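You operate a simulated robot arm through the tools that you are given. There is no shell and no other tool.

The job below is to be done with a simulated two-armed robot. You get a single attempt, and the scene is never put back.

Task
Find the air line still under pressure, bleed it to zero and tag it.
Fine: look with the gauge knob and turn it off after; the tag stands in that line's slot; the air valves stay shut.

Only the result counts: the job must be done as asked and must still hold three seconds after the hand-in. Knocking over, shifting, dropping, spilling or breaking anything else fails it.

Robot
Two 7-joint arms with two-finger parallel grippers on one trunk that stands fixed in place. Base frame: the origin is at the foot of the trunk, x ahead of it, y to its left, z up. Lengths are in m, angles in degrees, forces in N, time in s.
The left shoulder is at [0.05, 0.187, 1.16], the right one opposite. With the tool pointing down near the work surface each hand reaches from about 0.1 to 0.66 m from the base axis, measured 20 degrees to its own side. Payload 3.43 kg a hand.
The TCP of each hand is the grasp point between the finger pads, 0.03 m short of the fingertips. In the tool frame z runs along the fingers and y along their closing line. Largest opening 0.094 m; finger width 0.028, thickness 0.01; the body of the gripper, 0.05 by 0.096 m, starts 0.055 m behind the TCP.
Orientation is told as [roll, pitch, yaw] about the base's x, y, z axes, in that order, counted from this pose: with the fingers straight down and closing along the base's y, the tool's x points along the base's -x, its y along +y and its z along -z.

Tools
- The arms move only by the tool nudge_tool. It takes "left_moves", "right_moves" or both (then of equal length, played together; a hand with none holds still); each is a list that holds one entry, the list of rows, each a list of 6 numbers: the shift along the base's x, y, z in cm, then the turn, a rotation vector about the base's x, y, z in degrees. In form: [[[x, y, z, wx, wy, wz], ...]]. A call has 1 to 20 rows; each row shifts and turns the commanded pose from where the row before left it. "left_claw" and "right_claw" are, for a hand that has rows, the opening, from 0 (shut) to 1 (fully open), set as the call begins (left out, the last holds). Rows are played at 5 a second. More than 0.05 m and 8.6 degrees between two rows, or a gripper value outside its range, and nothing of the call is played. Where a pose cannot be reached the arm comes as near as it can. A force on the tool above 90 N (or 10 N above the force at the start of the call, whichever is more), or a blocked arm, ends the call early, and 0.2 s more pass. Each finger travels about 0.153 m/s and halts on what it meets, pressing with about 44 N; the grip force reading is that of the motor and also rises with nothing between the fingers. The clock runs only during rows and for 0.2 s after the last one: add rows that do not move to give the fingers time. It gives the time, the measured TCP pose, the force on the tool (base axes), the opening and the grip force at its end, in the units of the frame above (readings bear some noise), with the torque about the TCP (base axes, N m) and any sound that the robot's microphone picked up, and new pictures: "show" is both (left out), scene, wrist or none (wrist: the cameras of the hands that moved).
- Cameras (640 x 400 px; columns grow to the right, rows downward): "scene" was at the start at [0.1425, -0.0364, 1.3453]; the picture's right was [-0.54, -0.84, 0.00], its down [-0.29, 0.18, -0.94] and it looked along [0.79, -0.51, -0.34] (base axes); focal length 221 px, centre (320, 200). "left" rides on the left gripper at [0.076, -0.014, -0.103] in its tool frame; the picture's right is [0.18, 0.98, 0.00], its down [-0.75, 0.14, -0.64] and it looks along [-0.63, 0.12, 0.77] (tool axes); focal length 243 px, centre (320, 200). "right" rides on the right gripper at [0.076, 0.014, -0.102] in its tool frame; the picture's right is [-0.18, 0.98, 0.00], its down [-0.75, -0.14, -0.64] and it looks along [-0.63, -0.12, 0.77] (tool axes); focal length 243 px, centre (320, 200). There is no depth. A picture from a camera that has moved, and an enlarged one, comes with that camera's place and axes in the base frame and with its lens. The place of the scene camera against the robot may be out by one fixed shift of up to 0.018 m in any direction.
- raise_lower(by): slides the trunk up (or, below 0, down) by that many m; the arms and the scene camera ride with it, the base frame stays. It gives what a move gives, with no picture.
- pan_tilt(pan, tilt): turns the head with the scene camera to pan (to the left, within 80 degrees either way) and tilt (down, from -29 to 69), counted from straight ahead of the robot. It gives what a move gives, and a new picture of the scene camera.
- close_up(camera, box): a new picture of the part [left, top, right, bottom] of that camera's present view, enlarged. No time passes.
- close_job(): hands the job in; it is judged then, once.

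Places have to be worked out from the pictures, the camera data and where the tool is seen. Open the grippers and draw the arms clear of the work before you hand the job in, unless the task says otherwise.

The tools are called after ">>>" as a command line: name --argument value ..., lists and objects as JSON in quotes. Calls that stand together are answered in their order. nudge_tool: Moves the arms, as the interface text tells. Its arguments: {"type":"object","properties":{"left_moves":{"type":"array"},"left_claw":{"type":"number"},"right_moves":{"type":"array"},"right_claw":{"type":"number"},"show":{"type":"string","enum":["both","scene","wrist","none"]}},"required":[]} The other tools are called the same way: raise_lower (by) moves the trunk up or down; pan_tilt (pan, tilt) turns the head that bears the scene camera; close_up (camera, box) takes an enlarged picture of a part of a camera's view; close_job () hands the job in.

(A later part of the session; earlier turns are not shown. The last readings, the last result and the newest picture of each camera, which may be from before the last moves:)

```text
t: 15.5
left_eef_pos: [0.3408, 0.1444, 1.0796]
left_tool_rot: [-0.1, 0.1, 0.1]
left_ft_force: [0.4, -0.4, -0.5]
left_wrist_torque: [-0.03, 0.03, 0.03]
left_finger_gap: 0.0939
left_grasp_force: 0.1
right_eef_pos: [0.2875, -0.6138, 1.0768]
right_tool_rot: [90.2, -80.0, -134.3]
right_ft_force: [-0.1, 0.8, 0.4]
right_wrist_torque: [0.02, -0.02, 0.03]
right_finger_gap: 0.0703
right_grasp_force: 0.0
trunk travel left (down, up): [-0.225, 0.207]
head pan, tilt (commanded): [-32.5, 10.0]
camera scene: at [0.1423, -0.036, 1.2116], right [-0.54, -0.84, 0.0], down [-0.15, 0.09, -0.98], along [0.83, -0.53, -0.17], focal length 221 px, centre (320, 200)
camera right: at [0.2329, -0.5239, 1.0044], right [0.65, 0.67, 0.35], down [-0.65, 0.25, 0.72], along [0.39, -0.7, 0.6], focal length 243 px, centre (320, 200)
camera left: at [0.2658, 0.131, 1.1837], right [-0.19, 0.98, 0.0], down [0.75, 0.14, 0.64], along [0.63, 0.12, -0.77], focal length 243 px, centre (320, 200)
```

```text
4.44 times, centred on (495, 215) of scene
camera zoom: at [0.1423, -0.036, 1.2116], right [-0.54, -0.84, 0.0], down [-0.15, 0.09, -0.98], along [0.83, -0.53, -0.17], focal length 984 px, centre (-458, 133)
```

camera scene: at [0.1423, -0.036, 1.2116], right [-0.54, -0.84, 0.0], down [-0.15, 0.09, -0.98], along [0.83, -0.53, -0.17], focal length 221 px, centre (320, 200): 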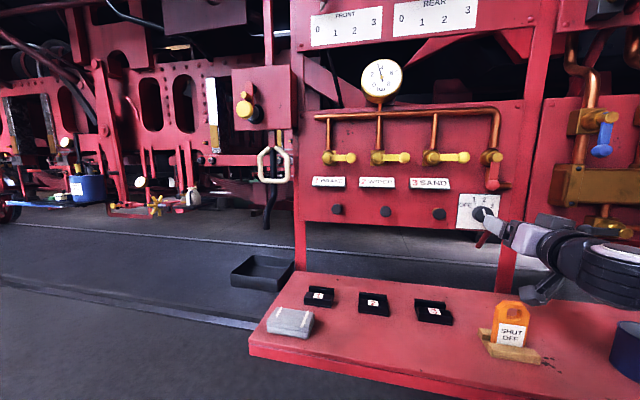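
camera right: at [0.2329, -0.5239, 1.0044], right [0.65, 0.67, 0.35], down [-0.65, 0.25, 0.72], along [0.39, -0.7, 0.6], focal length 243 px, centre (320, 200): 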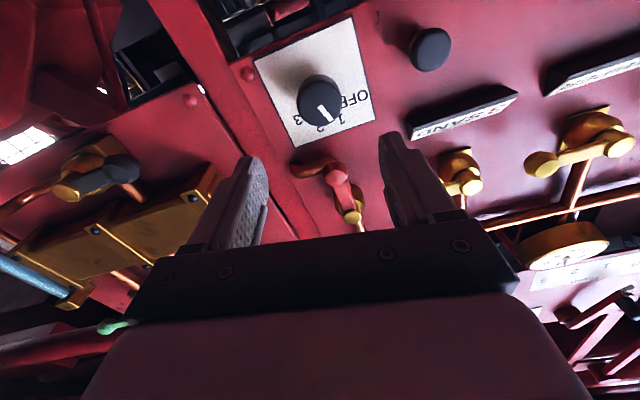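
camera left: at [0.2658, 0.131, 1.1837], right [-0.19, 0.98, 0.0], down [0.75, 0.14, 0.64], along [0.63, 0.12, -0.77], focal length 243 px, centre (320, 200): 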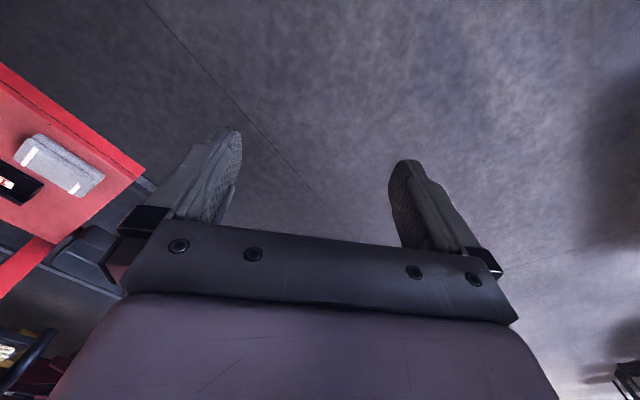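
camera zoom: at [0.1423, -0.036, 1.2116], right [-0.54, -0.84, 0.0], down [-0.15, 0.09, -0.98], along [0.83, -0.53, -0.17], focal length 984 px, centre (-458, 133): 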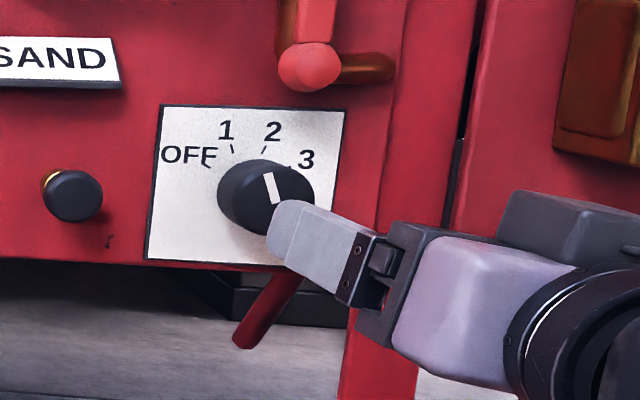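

The knob stays on 1 and the gauge holds at 3.6 bar. I close the fingers, bring the roll back to level and carry the hand along the panel to a stand-off in front of button 1.

>>> nudge_tool --right_moves '[[[2.98, 2.97, -0.06, -3.59, 3.48, 0], [2.98, 2.97, -0.06, -3.59, 3.48, 0], [2.98, 2.97, -0.06, 0, 0, 0], [2.98, 2.97, -0.06, 0, 0, 0], [2.98, 2.97, -0.06, 0, 0, 0], [2.98, 2.97, -0.06, 0, 0, 0], [2.98, 2.97, -0.06, 0, 0, 0], [2.98, 2.97, -0.06, 0, 0, 0], [2.98, 2.97, -0.06, 0, 0, 0], [0, 0, 0, 0, 0, 0]]]' --right_claw 0.0 --show "both"

>>> close_up --camera "right" --box '[200, 30, 440, 180]'

>>> close_up --camera "scene" --box '[300, 160, 460, 260]'

```text
t: 17.7
left_eef_pos: [0.3415, 0.1444, 1.0806]
left_tool_rot: [-0.1, 0.0, 0.1]
left_ft_force: [-0.1, 0.4, -0.6]
left_wrist_torque: [-0.03, 0.02, 0.0]
left_finger_gap: 0.094
left_grasp_force: 0.1
right_eef_pos: [0.5558, -0.3486, 1.0721]
right_tool_rot: [-110.8, -89.8, 66.9]
right_ft_force: [-0.1, 0.5, -0.9]
right_wrist_torque: [0.04, -0.03, 0.0]
right_finger_gap: 0.0002
right_grasp_force: 33.7
trunk travel left (down, up): [-0.225, 0.207]
head pan, tilt (commanded): [-32.5, 10.0]
camera scene: at [0.1426, -0.0361, 1.2115], right [-0.54, -0.84, 0.0], down [-0.15, 0.09, -0.98], along [0.83, -0.53, -0.17], focal length 221 px, centre (320, 200)
camera right: at [0.4927, -0.266, 0.996], right [0.68, 0.71, 0.18], down [-0.56, 0.35, 0.75], along [0.47, -0.62, 0.63], focal length 243 px, centre (320, 200)
```

scene: 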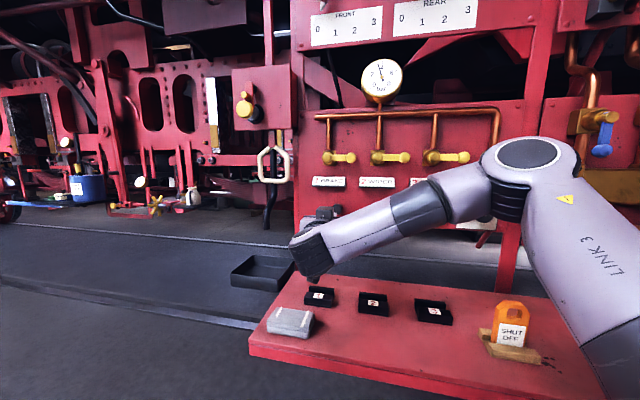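
right: 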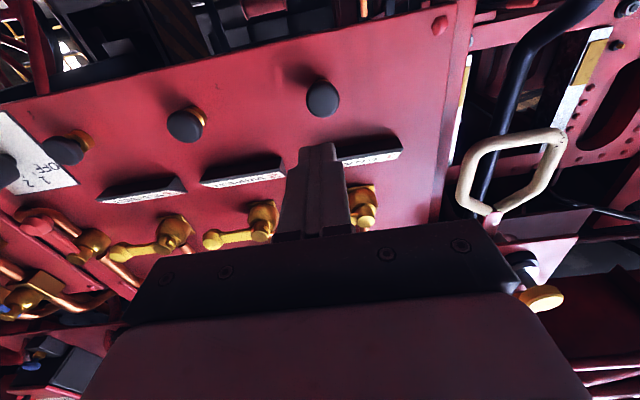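

```text
2.67 times, centred on (320, 105) of right
camera zoom: at [0.4927, -0.266, 0.996], right [0.68, 0.71, 0.18], down [-0.56, 0.35, 0.75], along [0.47, -0.62, 0.63], focal length 647 px, centre (320, 453)
```

zoom: 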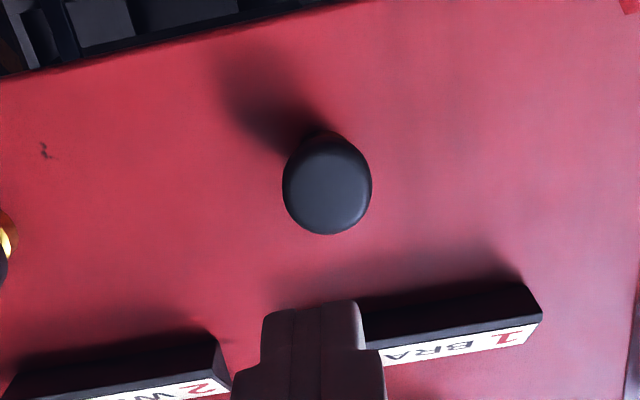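

```text
4.00 times, centred on (380, 210) of scene
camera zoom: at [0.1426, -0.0361, 1.2115], right [-0.54, -0.84, 0.0], down [-0.15, 0.09, -0.98], along [0.83, -0.53, -0.17], focal length 886 px, centre (80, 160)
```

zoom: 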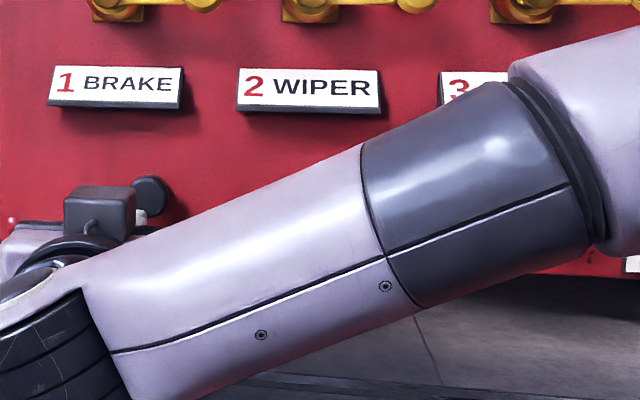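

Button 1's cap lies almost on the tool axis, 0.13-0.14 m ahead, about 2 mm left and low. I correct that and advance 9.5 cm to just short of it.

>>> nudge_tool --right_moves '[[[0.14, 0.14, -0.25, 0, 0, 0], [2.27, -2.2, 0, 0, 0, 0], [2.27, -2.2, 0, 0, 0, 0], [2.27, -2.2, 0, 0, 0, 0], [0, 0, 0, 0, 0, 0]]]' --show "both"

>>> close_up --camera "right" --box '[200, 70, 440, 220]'

>>> close_up --camera "scene" --box '[300, 160, 460, 260]'

```text
t: 18.9
left_eef_pos: [0.3409, 0.1444, 1.0792]
left_tool_rot: [-0.1, 0.0, 0.1]
left_ft_force: [0.4, 0.2, 0.1]
left_wrist_torque: [-0.01, -0.03, -0.01]
left_finger_gap: 0.0939
left_grasp_force: 0.1
right_eef_pos: [0.625, -0.4129, 1.0697]
right_tool_rot: [-103.8, -89.9, 59.6]
right_ft_force: [-0.3, -0.2, 0.0]
right_wrist_torque: [-0.02, 0.01, 0.0]
right_finger_gap: 0.0
right_grasp_force: 33.0
trunk travel left (down, up): [-0.225, 0.207]
head pan, tilt (commanded): [-32.5, 10.0]
camera scene: at [0.1425, -0.0363, 1.2115], right [-0.54, -0.84, 0.0], down [-0.15, 0.09, -0.98], along [0.83, -0.53, -0.17], focal length 221 px, centre (320, 200)
camera right: at [0.5625, -0.3313, 0.9923], right [0.68, 0.71, 0.18], down [-0.56, 0.35, 0.75], along [0.47, -0.62, 0.63], focal length 243 px, centre (320, 200)
```

scene: 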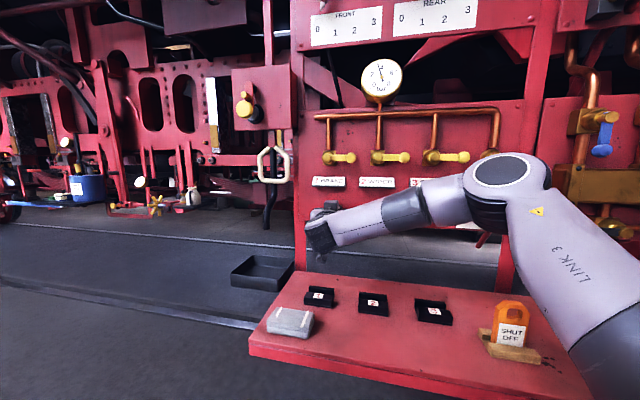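
right: 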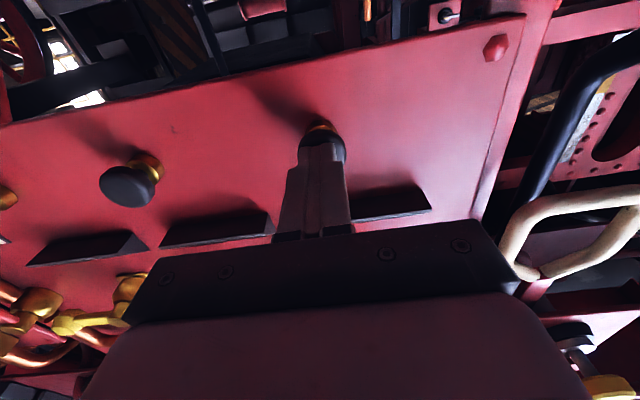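

```text
2.67 times, centred on (320, 145) of right
camera zoom: at [0.5625, -0.3313, 0.9923], right [0.68, 0.71, 0.18], down [-0.56, 0.35, 0.75], along [0.47, -0.62, 0.63], focal length 647 px, centre (320, 347)
```

zoom: 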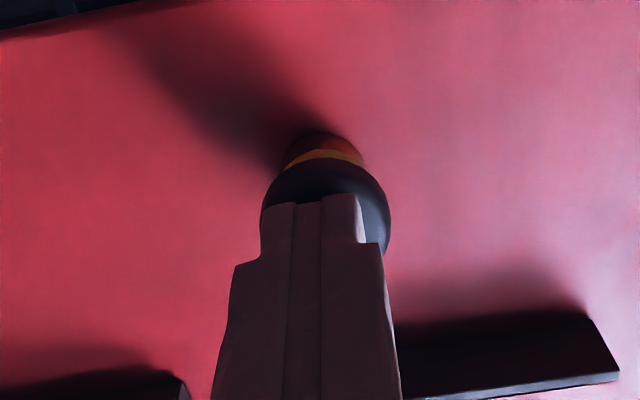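

```text
4.00 times, centred on (380, 210) of scene
camera zoom: at [0.1425, -0.0363, 1.2115], right [-0.54, -0.84, 0.0], down [-0.15, 0.09, -0.98], along [0.83, -0.53, -0.17], focal length 886 px, centre (80, 160)
```

zoom: 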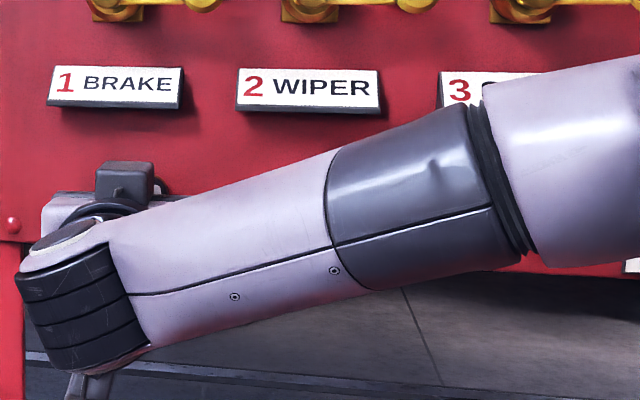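

The fingertips are centred on the cap and just short of it. I press slowly forward 1.6 cm in small steps and watch force, sound and gauge.

>>> nudge_tool --right_moves '[[[0.29, -0.28, 0, 0, 0, 0], [0.29, -0.28, 0, 0, 0, 0], [0.29, -0.28, 0, 0, 0, 0], [0.29, -0.28, 0, 0, 0, 0], [0, 0, 0, 0, 0, 0]]]' --show "both"

>>> close_up --camera "scene" --box '[345, 45, 420, 115]'

>>> close_up --camera "right" --box '[200, 70, 440, 220]'

```text
t: 20.1
left_eef_pos: [0.3373, 0.1455, 1.0808]
left_tool_rot: [-0.3, -0.2, 0.1]
left_ft_force: [0.3, -0.1, 0.2]
left_wrist_torque: [0.02, -0.01, -0.04]
left_finger_gap: 0.0939
left_grasp_force: 0.0
right_eef_pos: [0.6341, -0.4193, 1.0695]
right_tool_rot: [-80.1, -89.8, 36.2]
right_ft_force: [-43.4, 23.5, -11.1]
right_wrist_torque: [0.3, 0.18, -0.39]
right_finger_gap: 0.0
right_grasp_force: 33.4
trunk travel left (down, up): [-0.225, 0.207]
head pan, tilt (commanded): [-32.5, 10.0]
heard: click
camera scene: at [0.1384, -0.0343, 1.2121], right [-0.54, -0.84, 0.0], down [-0.14, 0.09, -0.99], along [0.83, -0.53, -0.17], focal length 221 px, centre (320, 200)
camera right: at [0.5697, -0.3385, 0.9933], right [0.68, 0.71, 0.18], down [-0.56, 0.35, 0.75], along [0.47, -0.62, 0.63], focal length 243 px, centre (320, 200)
```

scene: 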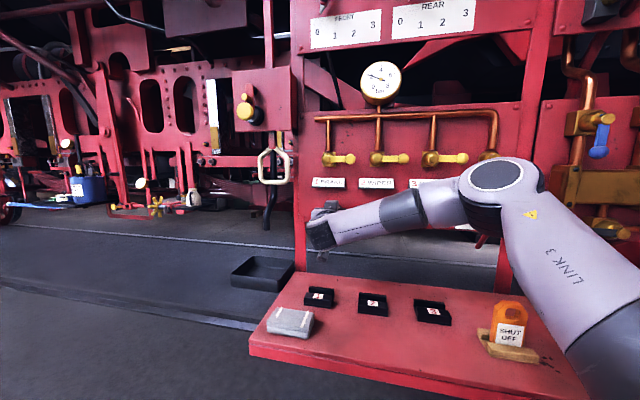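
right: 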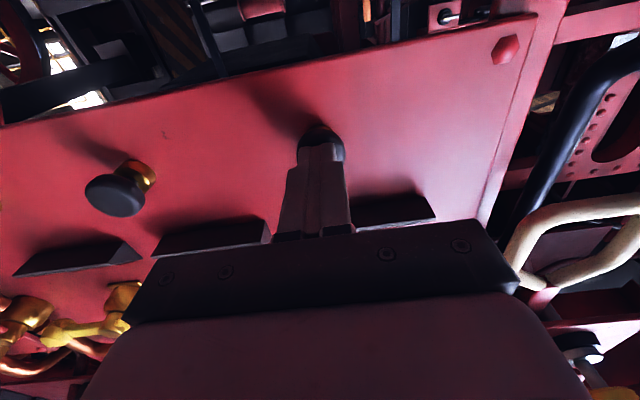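

```text
5.71 times, centred on (382, 80) of scene
camera zoom: at [0.1384, -0.0343, 1.2121], right [-0.54, -0.84, 0.0], down [-0.14, 0.09, -0.99], along [0.83, -0.53, -0.17], focal length 1265 px, centre (-37, 886)
```

zoom: 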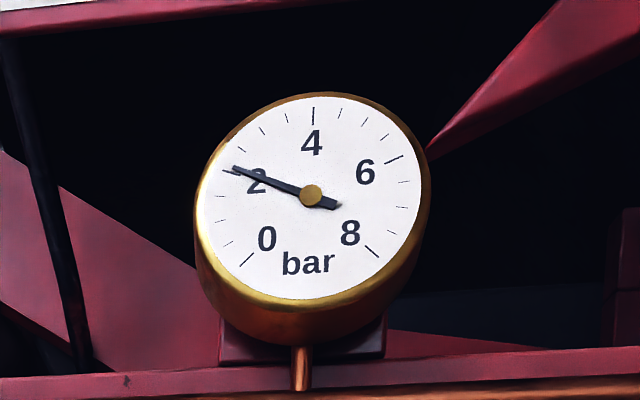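

```text
2.67 times, centred on (320, 145) of right
camera zoom: at [0.5697, -0.3385, 0.9933], right [0.68, 0.71, 0.18], down [-0.56, 0.35, 0.75], along [0.47, -0.62, 0.63], focal length 647 px, centre (320, 347)
```

zoom: 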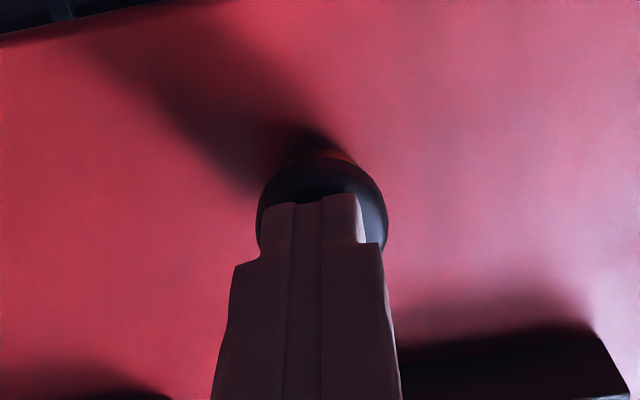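

The button clicked and the gauge has dropped to 2 bar at about 50 N of press. I hold still for three seconds to let it bleed fully.

>>> nudge_tool --right_moves '[[[0, 0, 0, 0, 0, 0], [0, 0, 0, 0, 0, 0], [0, 0, 0, 0, 0, 0], [0, 0, 0, 0, 0, 0], [0, 0, 0, 0, 0, 0], [0, 0, 0, 0, 0, 0], [0, 0, 0, 0, 0, 0], [0, 0, 0, 0, 0, 0], [0, 0, 0, 0, 0, 0], [0, 0, 0, 0, 0, 0], [0, 0, 0, 0, 0, 0], [0, 0, 0, 0, 0, 0], [0, 0, 0, 0, 0, 0], [0, 0, 0, 0, 0, 0], [0, 0, 0, 0, 0, 0]]]' --show "scene"

>>> close_up --camera "scene" --box '[345, 45, 420, 115]'

```text
t: 23.3
left_eef_pos: [0.3387, 0.146, 1.0818]
left_tool_rot: [-0.1, -0.2, 0.1]
left_ft_force: [0.2, -0.2, -0.3]
left_wrist_torque: [0.01, -0.01, -0.02]
left_finger_gap: 0.0939
left_grasp_force: 0.1
right_eef_pos: [0.6343, -0.419, 1.069]
right_tool_rot: [-73.0, -89.8, 29.2]
right_ft_force: [-42.4, 26.0, -12.6]
right_wrist_torque: [0.32, 0.23, -0.31]
right_finger_gap: 0.0002
right_grasp_force: 32.8
trunk travel left (down, up): [-0.225, 0.207]
head pan, tilt (commanded): [-32.5, 10.0]
camera scene: at [0.1388, -0.0341, 1.2122], right [-0.54, -0.84, 0.0], down [-0.14, 0.09, -0.99], along [0.83, -0.53, -0.17], focal length 221 px, centre (320, 200)
```

scene: 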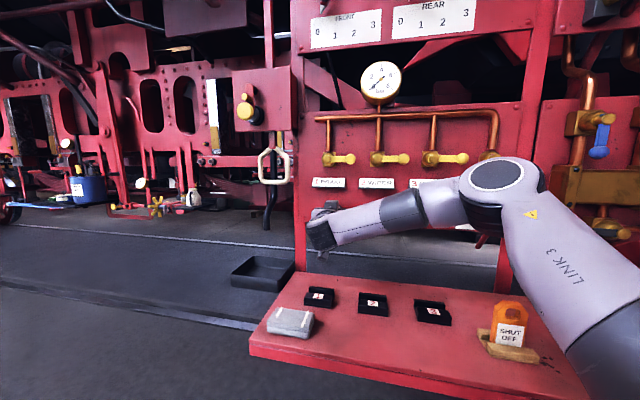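

```text
5.71 times, centred on (382, 80) of scene
camera zoom: at [0.1388, -0.0341, 1.2122], right [-0.54, -0.84, 0.0], down [-0.14, 0.09, -0.99], along [0.83, -0.53, -0.17], focal length 1265 px, centre (-37, 886)
```

zoom: 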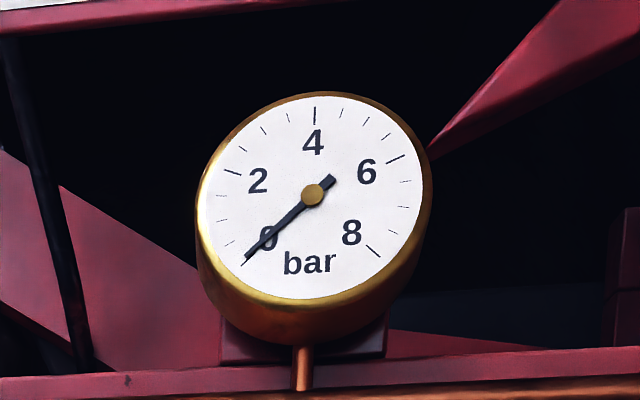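

The gauge now reads 0. I hold 1.6 s more to be sure, then withdraw straight back from the button.

>>> nudge_tool --right_moves '[[[0, 0, 0, 0, 0, 0], [0, 0, 0, 0, 0, 0], [0, 0, 0, 0, 0, 0], [0, 0, 0, 0, 0, 0], [0, 0, 0, 0, 0, 0], [0, 0, 0, 0, 0, 0], [0, 0, 0, 0, 0, 0], [0, 0, 0, 0, 0, 0], [-0.5, 0.48, 0, 0, 0, 0], [-0.8, 0.78, 0, 0, 0, 0], [-2, 1.94, 0, 0, 0, 0], [-2.3, 2.23, 0, 0, 0, 0], [-2.3, 2.23, 0, 0, 0, 0], [0, 0, 0, 0, 0, 0]]]' --show "both"

>>> close_up --camera "scene" --box '[345, 45, 420, 115]'

>>> close_up --camera "right" --box '[0, 30, 440, 250]'

```text
t: 26.3
left_eef_pos: [0.34, 0.1448, 1.0797]
left_tool_rot: [-0.1, 0.0, 0.1]
left_ft_force: [-0.2, 0.8, -0.3]
left_wrist_torque: [-0.02, 0.0, 0.01]
left_finger_gap: 0.0941
left_grasp_force: 0.0
right_eef_pos: [0.5571, -0.3474, 1.0694]
right_tool_rot: [-128.1, -89.9, 83.8]
right_ft_force: [0.1, 0.7, -0.1]
right_wrist_torque: [-0.01, -0.01, 0.0]
right_finger_gap: 0.0002
right_grasp_force: 33.0
trunk travel left (down, up): [-0.225, 0.207]
head pan, tilt (commanded): [-32.5, 10.0]
camera scene: at [0.1424, -0.0362, 1.2116], right [-0.54, -0.84, 0.0], down [-0.15, 0.09, -0.98], along [0.83, -0.53, -0.17], focal length 221 px, centre (320, 200)
camera right: at [0.4943, -0.2658, 0.9925], right [0.68, 0.71, 0.18], down [-0.56, 0.35, 0.75], along [0.47, -0.62, 0.63], focal length 243 px, centre (320, 200)
```

scene: 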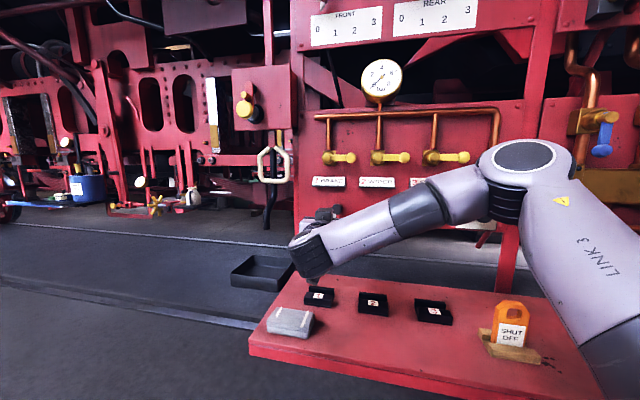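
right: 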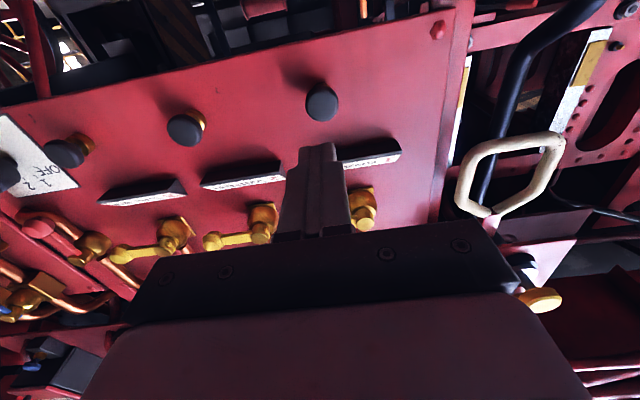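

```text
5.71 times, centred on (382, 80) of scene
camera zoom: at [0.1424, -0.0362, 1.2116], right [-0.54, -0.84, 0.0], down [-0.15, 0.09, -0.98], along [0.83, -0.53, -0.17], focal length 1265 px, centre (-37, 886)
```

zoom: 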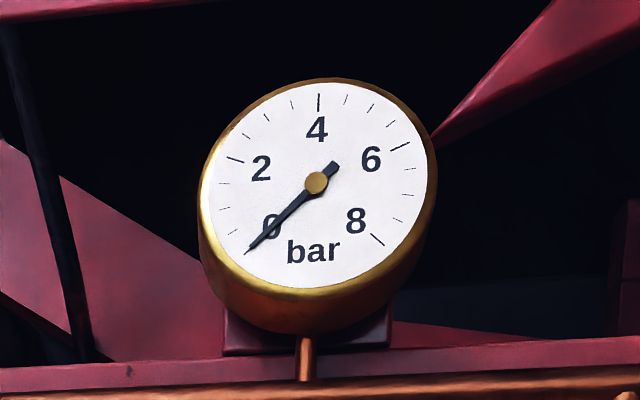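

```text
1.45 times, centred on (220, 140) of right
camera zoom: at [0.4943, -0.2658, 0.9925], right [0.68, 0.71, 0.18], down [-0.56, 0.35, 0.75], along [0.47, -0.62, 0.63], focal length 353 px, centre (466, 287)
```

zoom: 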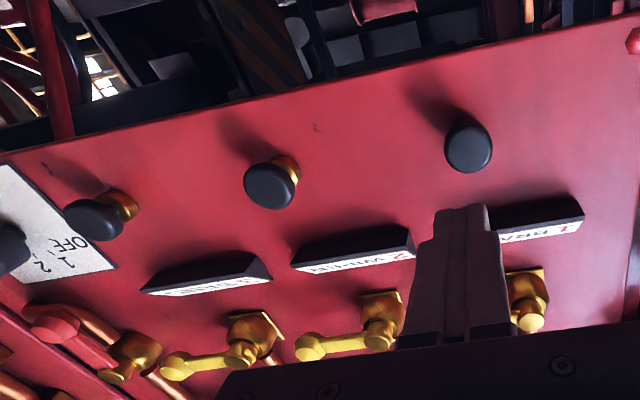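

The gauge stays at 0 after release and button 1 has sprung back. I return to the stand-off before the knob with the fingers opened to 0.07 m.

>>> nudge_tool --right_moves '[[[-3.0, -2.96, 0.07, 3.59, -3.48, 0], [-3.0, -2.96, 0.07, 3.59, -3.48, 0], [-3.0, -2.96, 0.07, 0, 0, 0], [-3.0, -2.96, 0.07, 0, 0, 0], [-3.0, -2.96, 0.07, 0, 0, 0], [-3.0, -2.96, 0.07, 0, 0, 0], [-3.0, -2.96, 0.07, 0, 0, 0], [-3.0, -2.96, 0.07, 0, 0, 0], [-3.0, -2.96, 0.07, 0, 0, 0], [0, 0, 0, 0, 0, 0]]]' --right_claw 0.75 --show "both"

>>> close_up --camera "right" --box '[200, 30, 440, 180]'

>>> close_up --camera "scene" --box '[430, 170, 560, 260]'

```text
t: 28.5
left_eef_pos: [0.3406, 0.1433, 1.0802]
left_tool_rot: [0.0, 0.0, 0.2]
left_ft_force: [1.0, 0.5, -0.5]
left_wrist_torque: [-0.01, -0.01, -0.01]
left_finger_gap: 0.094
left_grasp_force: 0.0
right_eef_pos: [0.2889, -0.6134, 1.0756]
right_tool_rot: [90.2, -80.1, -134.2]
right_ft_force: [-0.1, -0.8, -0.3]
right_wrist_torque: [0.03, -0.03, 0.01]
right_finger_gap: 0.0704
right_grasp_force: 0.0
trunk travel left (down, up): [-0.225, 0.207]
head pan, tilt (commanded): [-32.5, 10.0]
camera scene: at [0.1423, -0.0365, 1.2115], right [-0.54, -0.84, 0.0], down [-0.15, 0.09, -0.98], along [0.83, -0.53, -0.17], focal length 221 px, centre (320, 200)
camera right: at [0.2336, -0.5226, 1.0025], right [0.65, 0.67, 0.35], down [-0.65, 0.25, 0.72], along [0.39, -0.69, 0.6], focal length 243 px, centre (320, 200)
```

scene: 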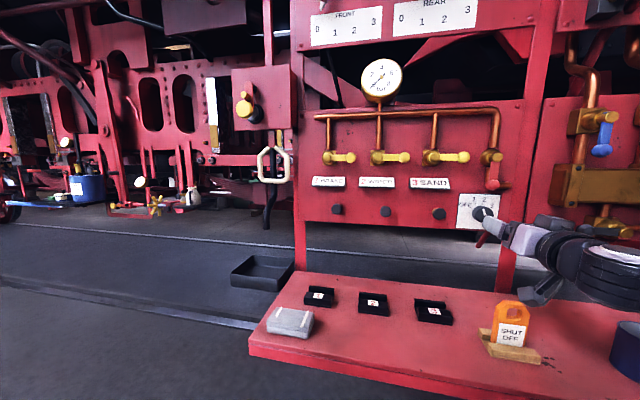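
right: 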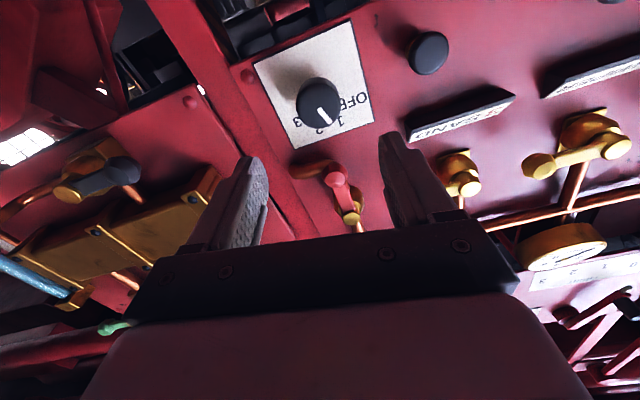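

```text
2.67 times, centred on (320, 105) of right
camera zoom: at [0.2336, -0.5226, 1.0025], right [0.65, 0.67, 0.35], down [-0.65, 0.25, 0.72], along [0.39, -0.69, 0.6], focal length 647 px, centre (320, 453)
```

zoom: 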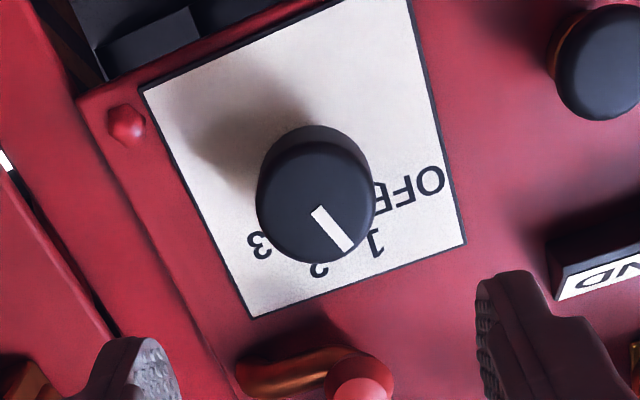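

```text
4.44 times, centred on (495, 215) of scene
camera zoom: at [0.1423, -0.0365, 1.2115], right [-0.54, -0.84, 0.0], down [-0.15, 0.09, -0.98], along [0.83, -0.53, -0.17], focal length 984 px, centre (-458, 133)
```

zoom: 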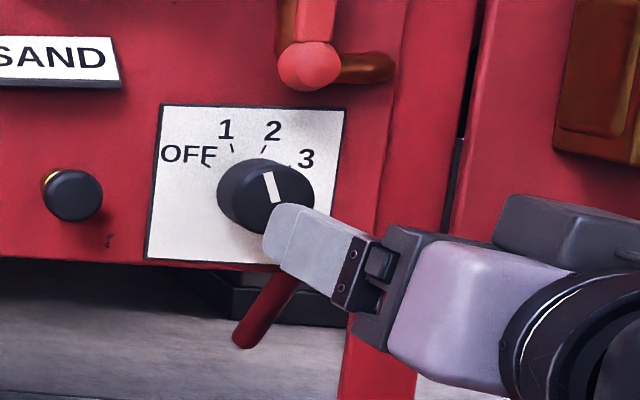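

The knob is still on 1 and centred to within 1.4 mm. I correct that, advance 11 cm to straddle it and close.

>>> nudge_tool --right_moves '[[[2.21, -2.32, -0.05, 0, 0, 0], [2.3, -2.23, 0, 0, 0, 0], [2.0, -1.94, 0, 0, 0, 0], [0.9, -0.87, 0, 0, 0, 0], [0.4, -0.39, 0, 0, 0, 0], [0, 0, 0, 0, 0, 0]]]' --show "wrist"

>>> close_up --camera "right" --box '[200, 70, 440, 220]'

```text
t: 29.9
left_eef_pos: [0.3415, 0.145, 1.0799]
left_tool_rot: [-0.1, 0.1, 0.1]
left_ft_force: [0.2, 1.3, -0.3]
left_wrist_torque: [0.0, -0.01, -0.01]
left_finger_gap: 0.0941
left_grasp_force: 0.1
right_eef_pos: [0.3656, -0.6901, 1.0742]
right_tool_rot: [90.2, -80.1, -134.2]
right_ft_force: [0.4, 1.2, -0.1]
right_wrist_torque: [0.04, 0.02, -0.02]
right_finger_gap: 0.0706
right_grasp_force: 0.1
trunk travel left (down, up): [-0.225, 0.207]
head pan, tilt (commanded): [-32.5, 10.0]
camera right: at [0.3124, -0.6001, 1.0012], right [0.65, 0.67, 0.35], down [-0.65, 0.25, 0.72], along [0.39, -0.69, 0.6], focal length 243 px, centre (320, 200)
```

right: 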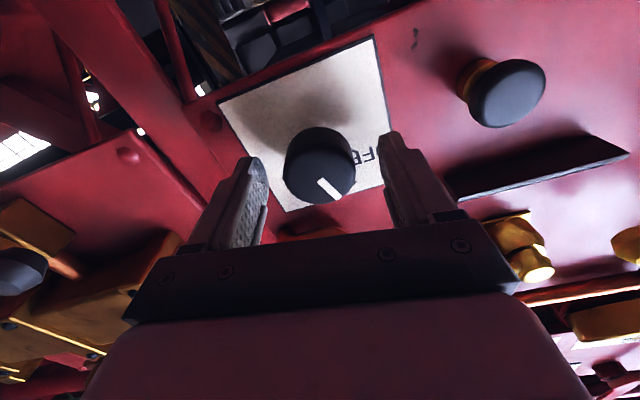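

```text
2.67 times, centred on (320, 145) of right
camera zoom: at [0.3124, -0.6001, 1.0012], right [0.65, 0.67, 0.35], down [-0.65, 0.25, 0.72], along [0.39, -0.69, 0.6], focal length 647 px, centre (320, 347)
```

zoom: 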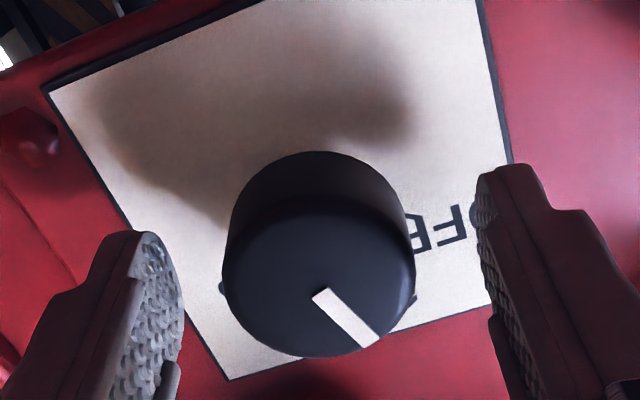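

The knob is centred between the pads at the same depth as before. I close on it and turn it back -40° to OFF.

>>> nudge_tool --right_moves '[[[0, 0, 0, 0, 0, 0], [0, 0, 0, 0, 0, 0], [0, 0, 0, 0, 0, 0], [0, 0, 0, -5.74, 5.57, 0], [0, 0, 0, -5.74, 5.57, 0], [0, 0, 0, -5.74, 5.57, 0], [0, 0, 0, -5.74, 5.57, 0], [0, 0, 0, -5.74, 5.57, 0], [0, 0, 0, 0, 0, 0], [0, 0, 0, 0, 0, 0]]]' --right_claw 0.0 --show "both"

>>> close_up --camera "scene" --box '[430, 170, 560, 260]'

>>> close_up --camera "right" --box '[200, 70, 440, 220]'

```text
t: 32.1
left_eef_pos: [0.341, 0.1422, 1.0792]
left_tool_rot: [0.1, 0.1, 0.1]
left_ft_force: [-0.5, 0.1, -0.5]
left_wrist_torque: [0.0, -0.01, -0.01]
left_finger_gap: 0.094
left_grasp_force: 0.0
right_eef_pos: [0.3655, -0.6912, 1.0739]
right_tool_rot: [-90.0, -60.0, 45.7]
right_ft_force: [-3.2, -4.9, -0.4]
right_wrist_torque: [0.94, -0.18, -0.43]
right_finger_gap: 0.041
right_grasp_force: 44.8
trunk travel left (down, up): [-0.225, 0.207]
head pan, tilt (commanded): [-32.5, 10.0]
camera scene: at [0.1421, -0.037, 1.2115], right [-0.54, -0.84, 0.0], down [-0.15, 0.09, -0.98], along [0.83, -0.53, -0.17], focal length 221 px, centre (320, 200)
camera right: at [0.2745, -0.6389, 1.0008], right [0.66, 0.68, -0.33], down [-0.28, 0.63, 0.72], along [0.7, -0.38, 0.61], focal length 243 px, centre (320, 200)
```

scene: 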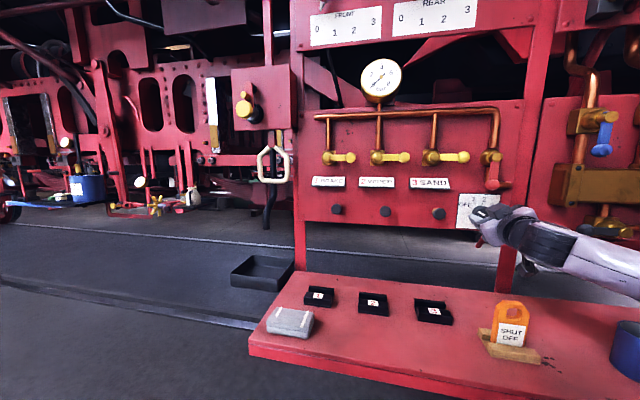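
right: 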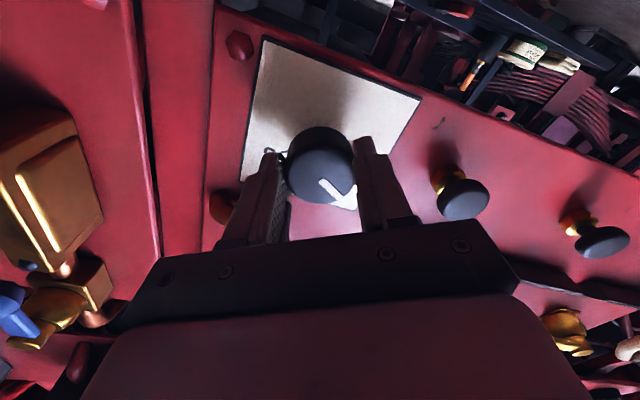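

```text
4.44 times, centred on (495, 215) of scene
camera zoom: at [0.1421, -0.037, 1.2115], right [-0.54, -0.84, 0.0], down [-0.15, 0.09, -0.98], along [0.83, -0.53, -0.17], focal length 984 px, centre (-458, 133)
```

zoom: 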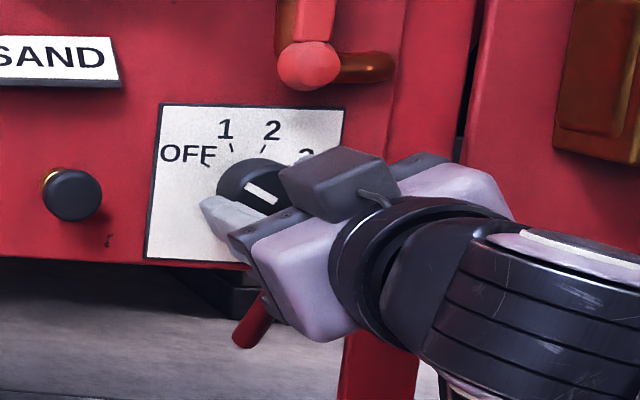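

```text
2.67 times, centred on (320, 145) of right
camera zoom: at [0.2745, -0.6389, 1.0008], right [0.66, 0.68, -0.33], down [-0.28, 0.63, 0.72], along [0.7, -0.38, 0.61], focal length 647 px, centre (320, 347)
```

zoom: 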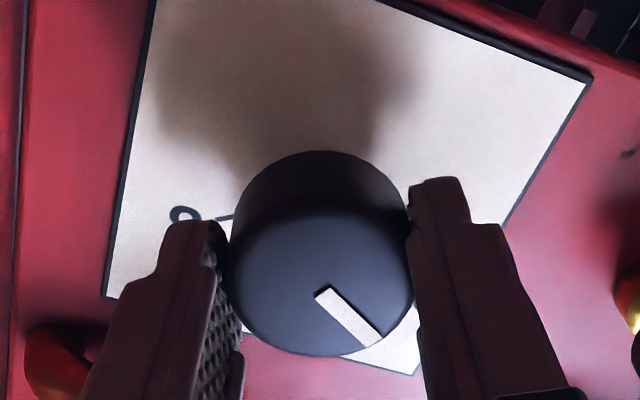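

The mark points to OFF and a torque of about 0.8 N m suggests it is at the stop. I release and back straight out, then check.

>>> nudge_tool --right_moves '[[[0, 0, 0, 0, 0, 0], [0, 0, 0, 0, 0, 0], [0, 0, 0, 0, 0, 0]]]' --right_claw 0.75 --show "none"

>>> nudge_tool --right_moves '[[[-1.0, 0.97, 0, 0, 0, 0], [-2.3, 2.23, 0, 0, 0, 0], [-2.3, 2.23, 0, 0, 0, 0], [-2.3, 2.23, 0, 0, 0, 0], [-1, 0.97, 0, 0, 0, 0]]]' --show "both"

>>> close_up --camera "scene" --box '[430, 170, 560, 260]'

>>> close_up --camera "right" --box '[200, 30, 440, 180]'

>>> close_up --camera "scene" --box '[460, 280, 580, 370]'

```text
t: 32.9
left_eef_pos: [0.3412, 0.1448, 1.0804]
left_tool_rot: [-0.1, 0.0, 0.1]
left_ft_force: [-0.3, 0.2, 0.0]
left_wrist_torque: [0.0, 0.02, 0.01]
left_finger_gap: 0.0942
left_grasp_force: 0.0
right_eef_pos: [0.3661, -0.6895, 1.0753]
right_tool_rot: [-90.1, -59.9, 46.1]
right_ft_force: [-0.3, -0.1, -0.5]
right_wrist_torque: [-0.04, 0.03, 0.0]
right_finger_gap: 0.0702
right_grasp_force: 0.0
trunk travel left (down, up): [-0.225, 0.207]
head pan, tilt (commanded): [-32.5, 10.0]
```

```text
t: 34.1
left_eef_pos: [0.3402, 0.1444, 1.08]
left_tool_rot: [0.0, -0.1, 0.1]
left_ft_force: [0.1, 0.6, 0.3]
left_wrist_torque: [0.02, -0.02, -0.01]
left_finger_gap: 0.0939
left_grasp_force: 0.1
right_eef_pos: [0.2769, -0.6034, 1.0731]
right_tool_rot: [-90.1, -59.9, 46.1]
right_ft_force: [-0.3, -0.9, 0.2]
right_wrist_torque: [0.01, -0.03, 0.02]
right_finger_gap: 0.0703
right_grasp_force: 0.0
trunk travel left (down, up): [-0.225, 0.207]
head pan, tilt (commanded): [-32.5, 10.0]
camera scene: at [0.1423, -0.0361, 1.2116], right [-0.54, -0.84, 0.0], down [-0.15, 0.09, -0.98], along [0.83, -0.53, -0.17], focal length 221 px, centre (320, 200)
camera right: at [0.1857, -0.5507, 1.0008], right [0.66, 0.68, -0.33], down [-0.28, 0.63, 0.72], along [0.7, -0.38, 0.61], focal length 243 px, centre (320, 200)
```

scene: 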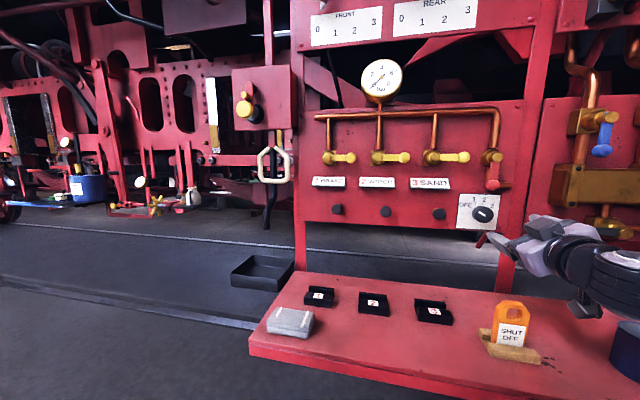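
right: 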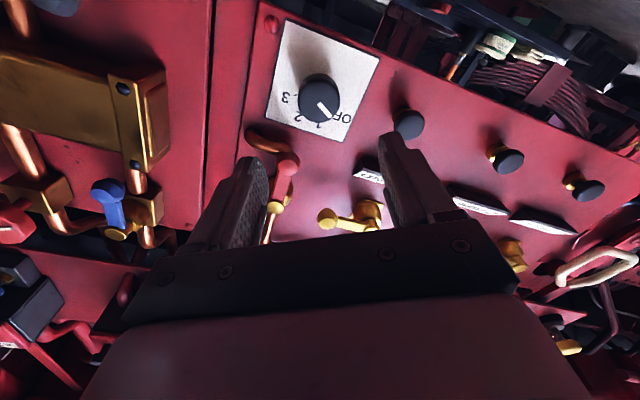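

```text
4.44 times, centred on (495, 215) of scene
camera zoom: at [0.1423, -0.0361, 1.2116], right [-0.54, -0.84, 0.0], down [-0.15, 0.09, -0.98], along [0.83, -0.53, -0.17], focal length 984 px, centre (-458, 133)
```

zoom: 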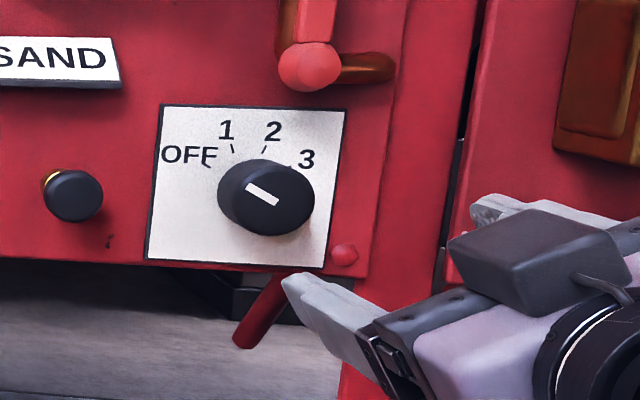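

```text
2.67 times, centred on (320, 105) of right
camera zoom: at [0.1857, -0.5507, 1.0008], right [0.66, 0.68, -0.33], down [-0.28, 0.63, 0.72], along [0.7, -0.38, 0.61], focal length 647 px, centre (320, 453)
```

zoom: 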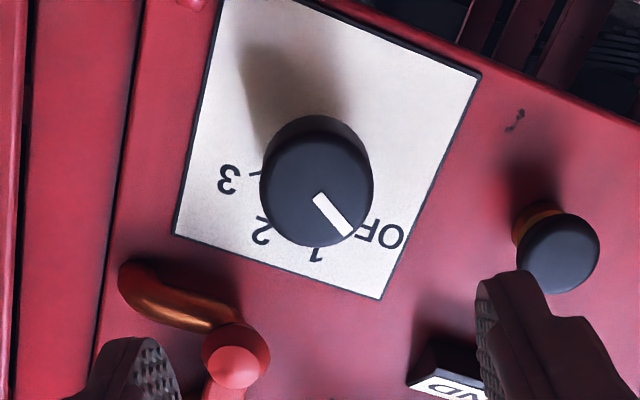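

```text
4.44 times, centred on (520, 325) of scene
camera zoom: at [0.1423, -0.0361, 1.2116], right [-0.54, -0.84, 0.0], down [-0.15, 0.09, -0.98], along [0.83, -0.53, -0.17], focal length 984 px, centre (-569, -356)
```

zoom: 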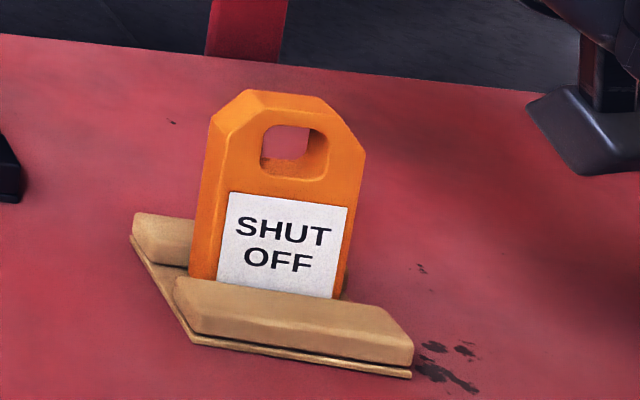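

The knob is back at OFF, with the same mark angle as at the start. Now the tag: it stands parallel to the panel at about [0.261,-0.573], top near z 0.943; I look closely at tag holder and slots before picking it up.

>>> close_up --camera "scene" --box '[295, 275, 345, 315]'

>>> close_up --camera "scene" --box '[350, 280, 460, 330]'

>>> close_up --camera "scene" --box '[475, 290, 550, 370]'

```text
10.00 times, centred on (320, 295) of scene
camera zoom: at [0.1423, -0.0361, 1.2116], right [-0.54, -0.84, 0.0], down [-0.15, 0.09, -0.98], along [0.83, -0.53, -0.17], focal length 2214 px, centre (320, -750)
```

zoom: 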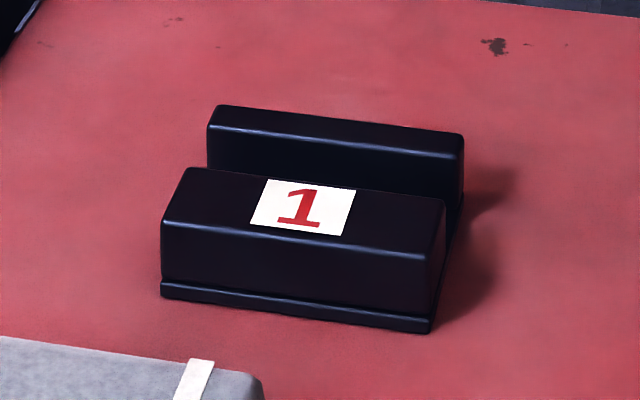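

```text
5.82 times, centred on (405, 305) of scene
camera zoom: at [0.1423, -0.0361, 1.2116], right [-0.54, -0.84, 0.0], down [-0.15, 0.09, -0.98], along [0.83, -0.53, -0.17], focal length 1288 px, centre (-174, -411)
```

zoom: 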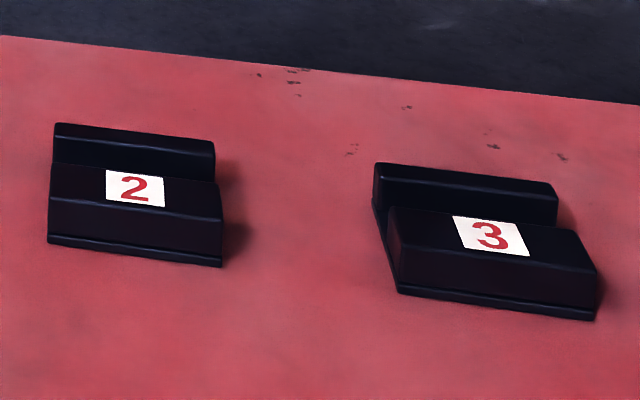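

```text
5.00 times, centred on (512, 330) of scene
camera zoom: at [0.1423, -0.0361, 1.2116], right [-0.54, -0.84, 0.0], down [-0.15, 0.09, -0.98], along [0.83, -0.53, -0.17], focal length 1107 px, centre (-642, -450)
```

zoom: 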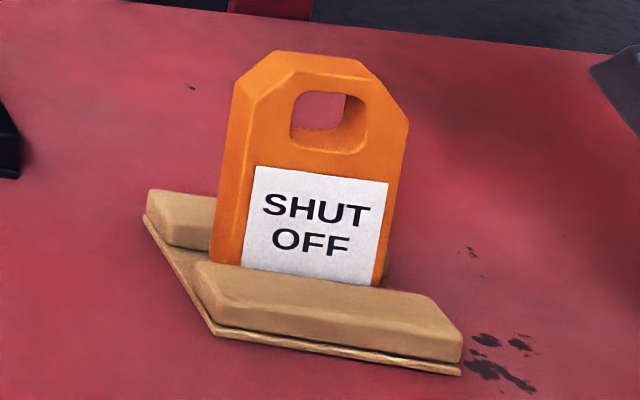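

Slot 1 spans about 0.07 m with its groove centre near [0.593,-0.342] and block tops near z 0.868; the tag is parallel to it. I turn the right hand to point straight down with its closing line across the tag (yaw 46°), above the tag at z 1.07.

>>> nudge_tool --right_moves '[[[-0.125, 0.233, 0, 1.755, 6.975, 3.594], [-0.125, 0.233, 0, 1.755, 6.975, 3.594], [-0.125, 0.233, 0, 1.755, 6.975, 3.594], [-0.125, 0.233, 0, 1.755, 6.975, 3.594], [-0.125, 0.233, 0, 1.755, 6.975, 3.594], [-0.125, 0.233, 0, 1.755, 6.975, 3.594], [-0.125, 0.233, 0, 1.755, 6.975, 3.594], [-0.125, 0.233, 0, 1.755, 6.975, 3.594], [-0.125, 0.233, 0, 1.755, 6.975, 3.594], [-0.125, 0.233, 0, 1.755, 6.975, 3.594], [-0.125, 0.233, 0, 1.755, 6.975, 3.594], [-0.125, 0.233, 0, 1.755, 6.975, 3.594], [-0.125, 0.233, 0, 1.755, 6.975, 3.594], [0, 0, 0, 0, 0, 0]]]' --show "both"

```text
t: 36.5
left_eef_pos: [0.336, 0.1494, 1.0833]
left_tool_rot: [-0.4, -0.4, 0.0]
left_ft_force: [-0.4, -0.2, -0.9]
left_wrist_torque: [-0.01, -0.01, 0.0]
left_finger_gap: 0.0941
left_grasp_force: 0.1
right_eef_pos: [0.2867, -0.4777, 0.8866]
right_tool_rot: [-26.8, -13.0, 34.0]
right_ft_force: [-35.6, 6.3, 72.5]
right_wrist_torque: [1.7, 2.8, 0.59]
right_finger_gap: 0.0639
right_grasp_force: 0.1
right hand out of reach, approached as far as the arm can: row 4, 5, 6, 7, 8, 9, 10, 11
trunk travel left (down, up): [-0.225, 0.207]
head pan, tilt (commanded): [-32.5, 10.0]
stopped in row 11 (right hand): the force on the tool passed its limit at 101 N (the readings are from after the stop); the commanded pose is now the measured one
camera scene: at [0.1362, -0.0305, 1.2143], right [-0.54, -0.84, 0.0], down [-0.14, 0.09, -0.99], along [0.83, -0.53, -0.16], focal length 221 px, centre (320, 200)
camera right: at [0.1759, -0.4804, 0.9525], right [-0.26, 0.88, -0.39], down [0.4, 0.46, 0.79], along [0.88, 0.05, -0.47], focal length 243 px, centre (320, 200)
```

scene: 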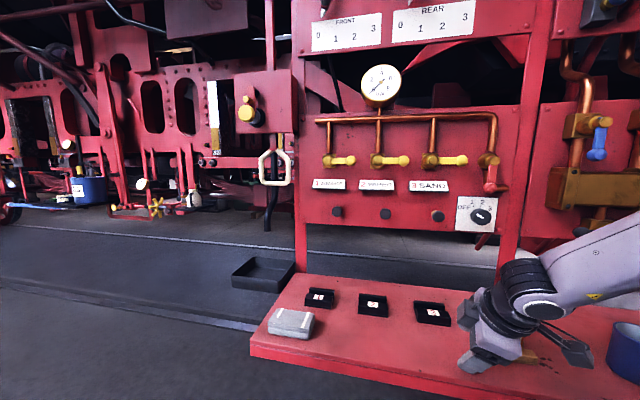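
right: 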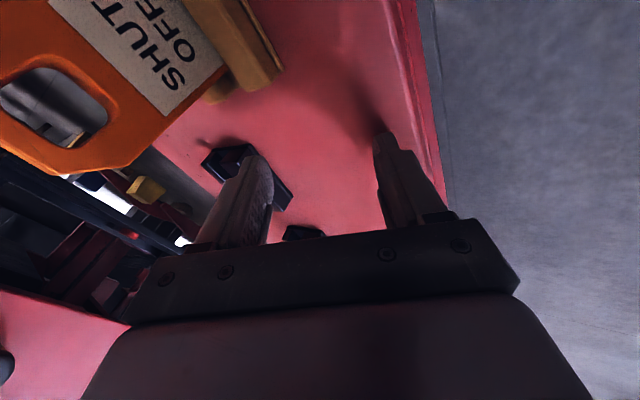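

The arm could not follow that rotation and dipped onto the shelf, stopping at 101 N. Before moving anything I inspect the tag, holder and fingers closely.

>>> close_up --camera "scene" --box '[430, 260, 590, 390]'

>>> close_up --camera "right" --box '[0, 0, 440, 260]'

>>> close_up --camera "left" --box '[0, 0, 640, 400]'

```text
3.08 times, centred on (510, 325) of scene
camera zoom: at [0.1362, -0.0305, 1.2143], right [-0.54, -0.84, 0.0], down [-0.14, 0.09, -0.99], along [0.83, -0.53, -0.16], focal length 681 px, centre (-265, -185)
```

zoom: 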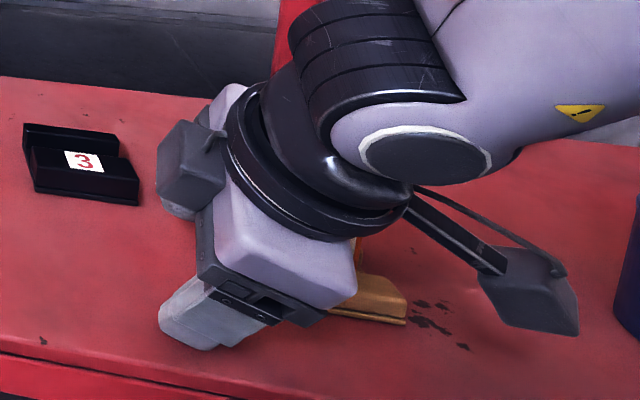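

```text
1.45 times, centred on (220, 130) of right
camera zoom: at [0.1759, -0.4804, 0.9525], right [-0.26, 0.88, -0.39], down [0.4, 0.46, 0.79], along [0.88, 0.05, -0.47], focal length 353 px, centre (466, 302)
```

zoom: 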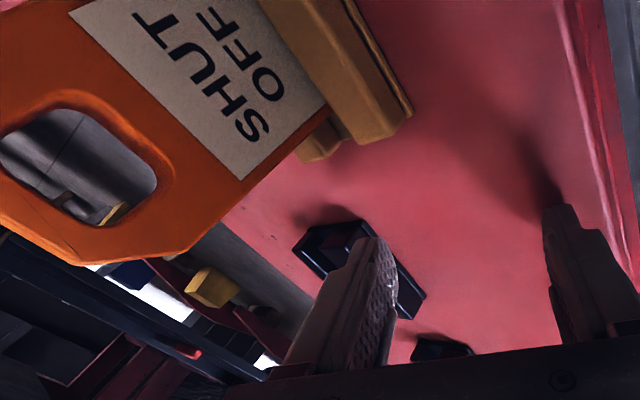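

```text
1.00 times, centred on (320, 200) of left (not enlarged: the box is as wide or as high as the picture)
camera zoom: at [0.26, 0.1358, 1.1862], right [-0.19, 0.98, -0.01], down [0.75, 0.15, 0.65], along [0.64, 0.11, -0.76], focal length 243 px, centre (320, 200)
```

zoom: 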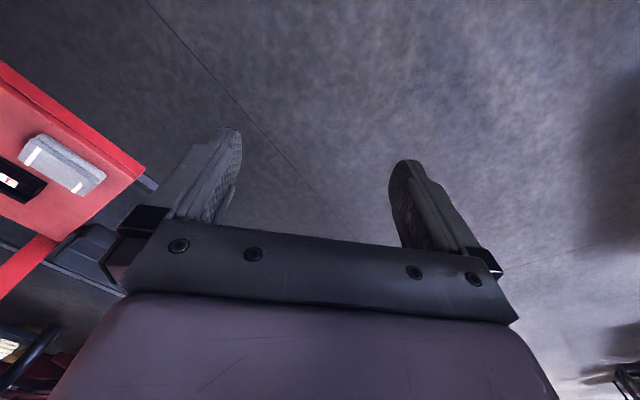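

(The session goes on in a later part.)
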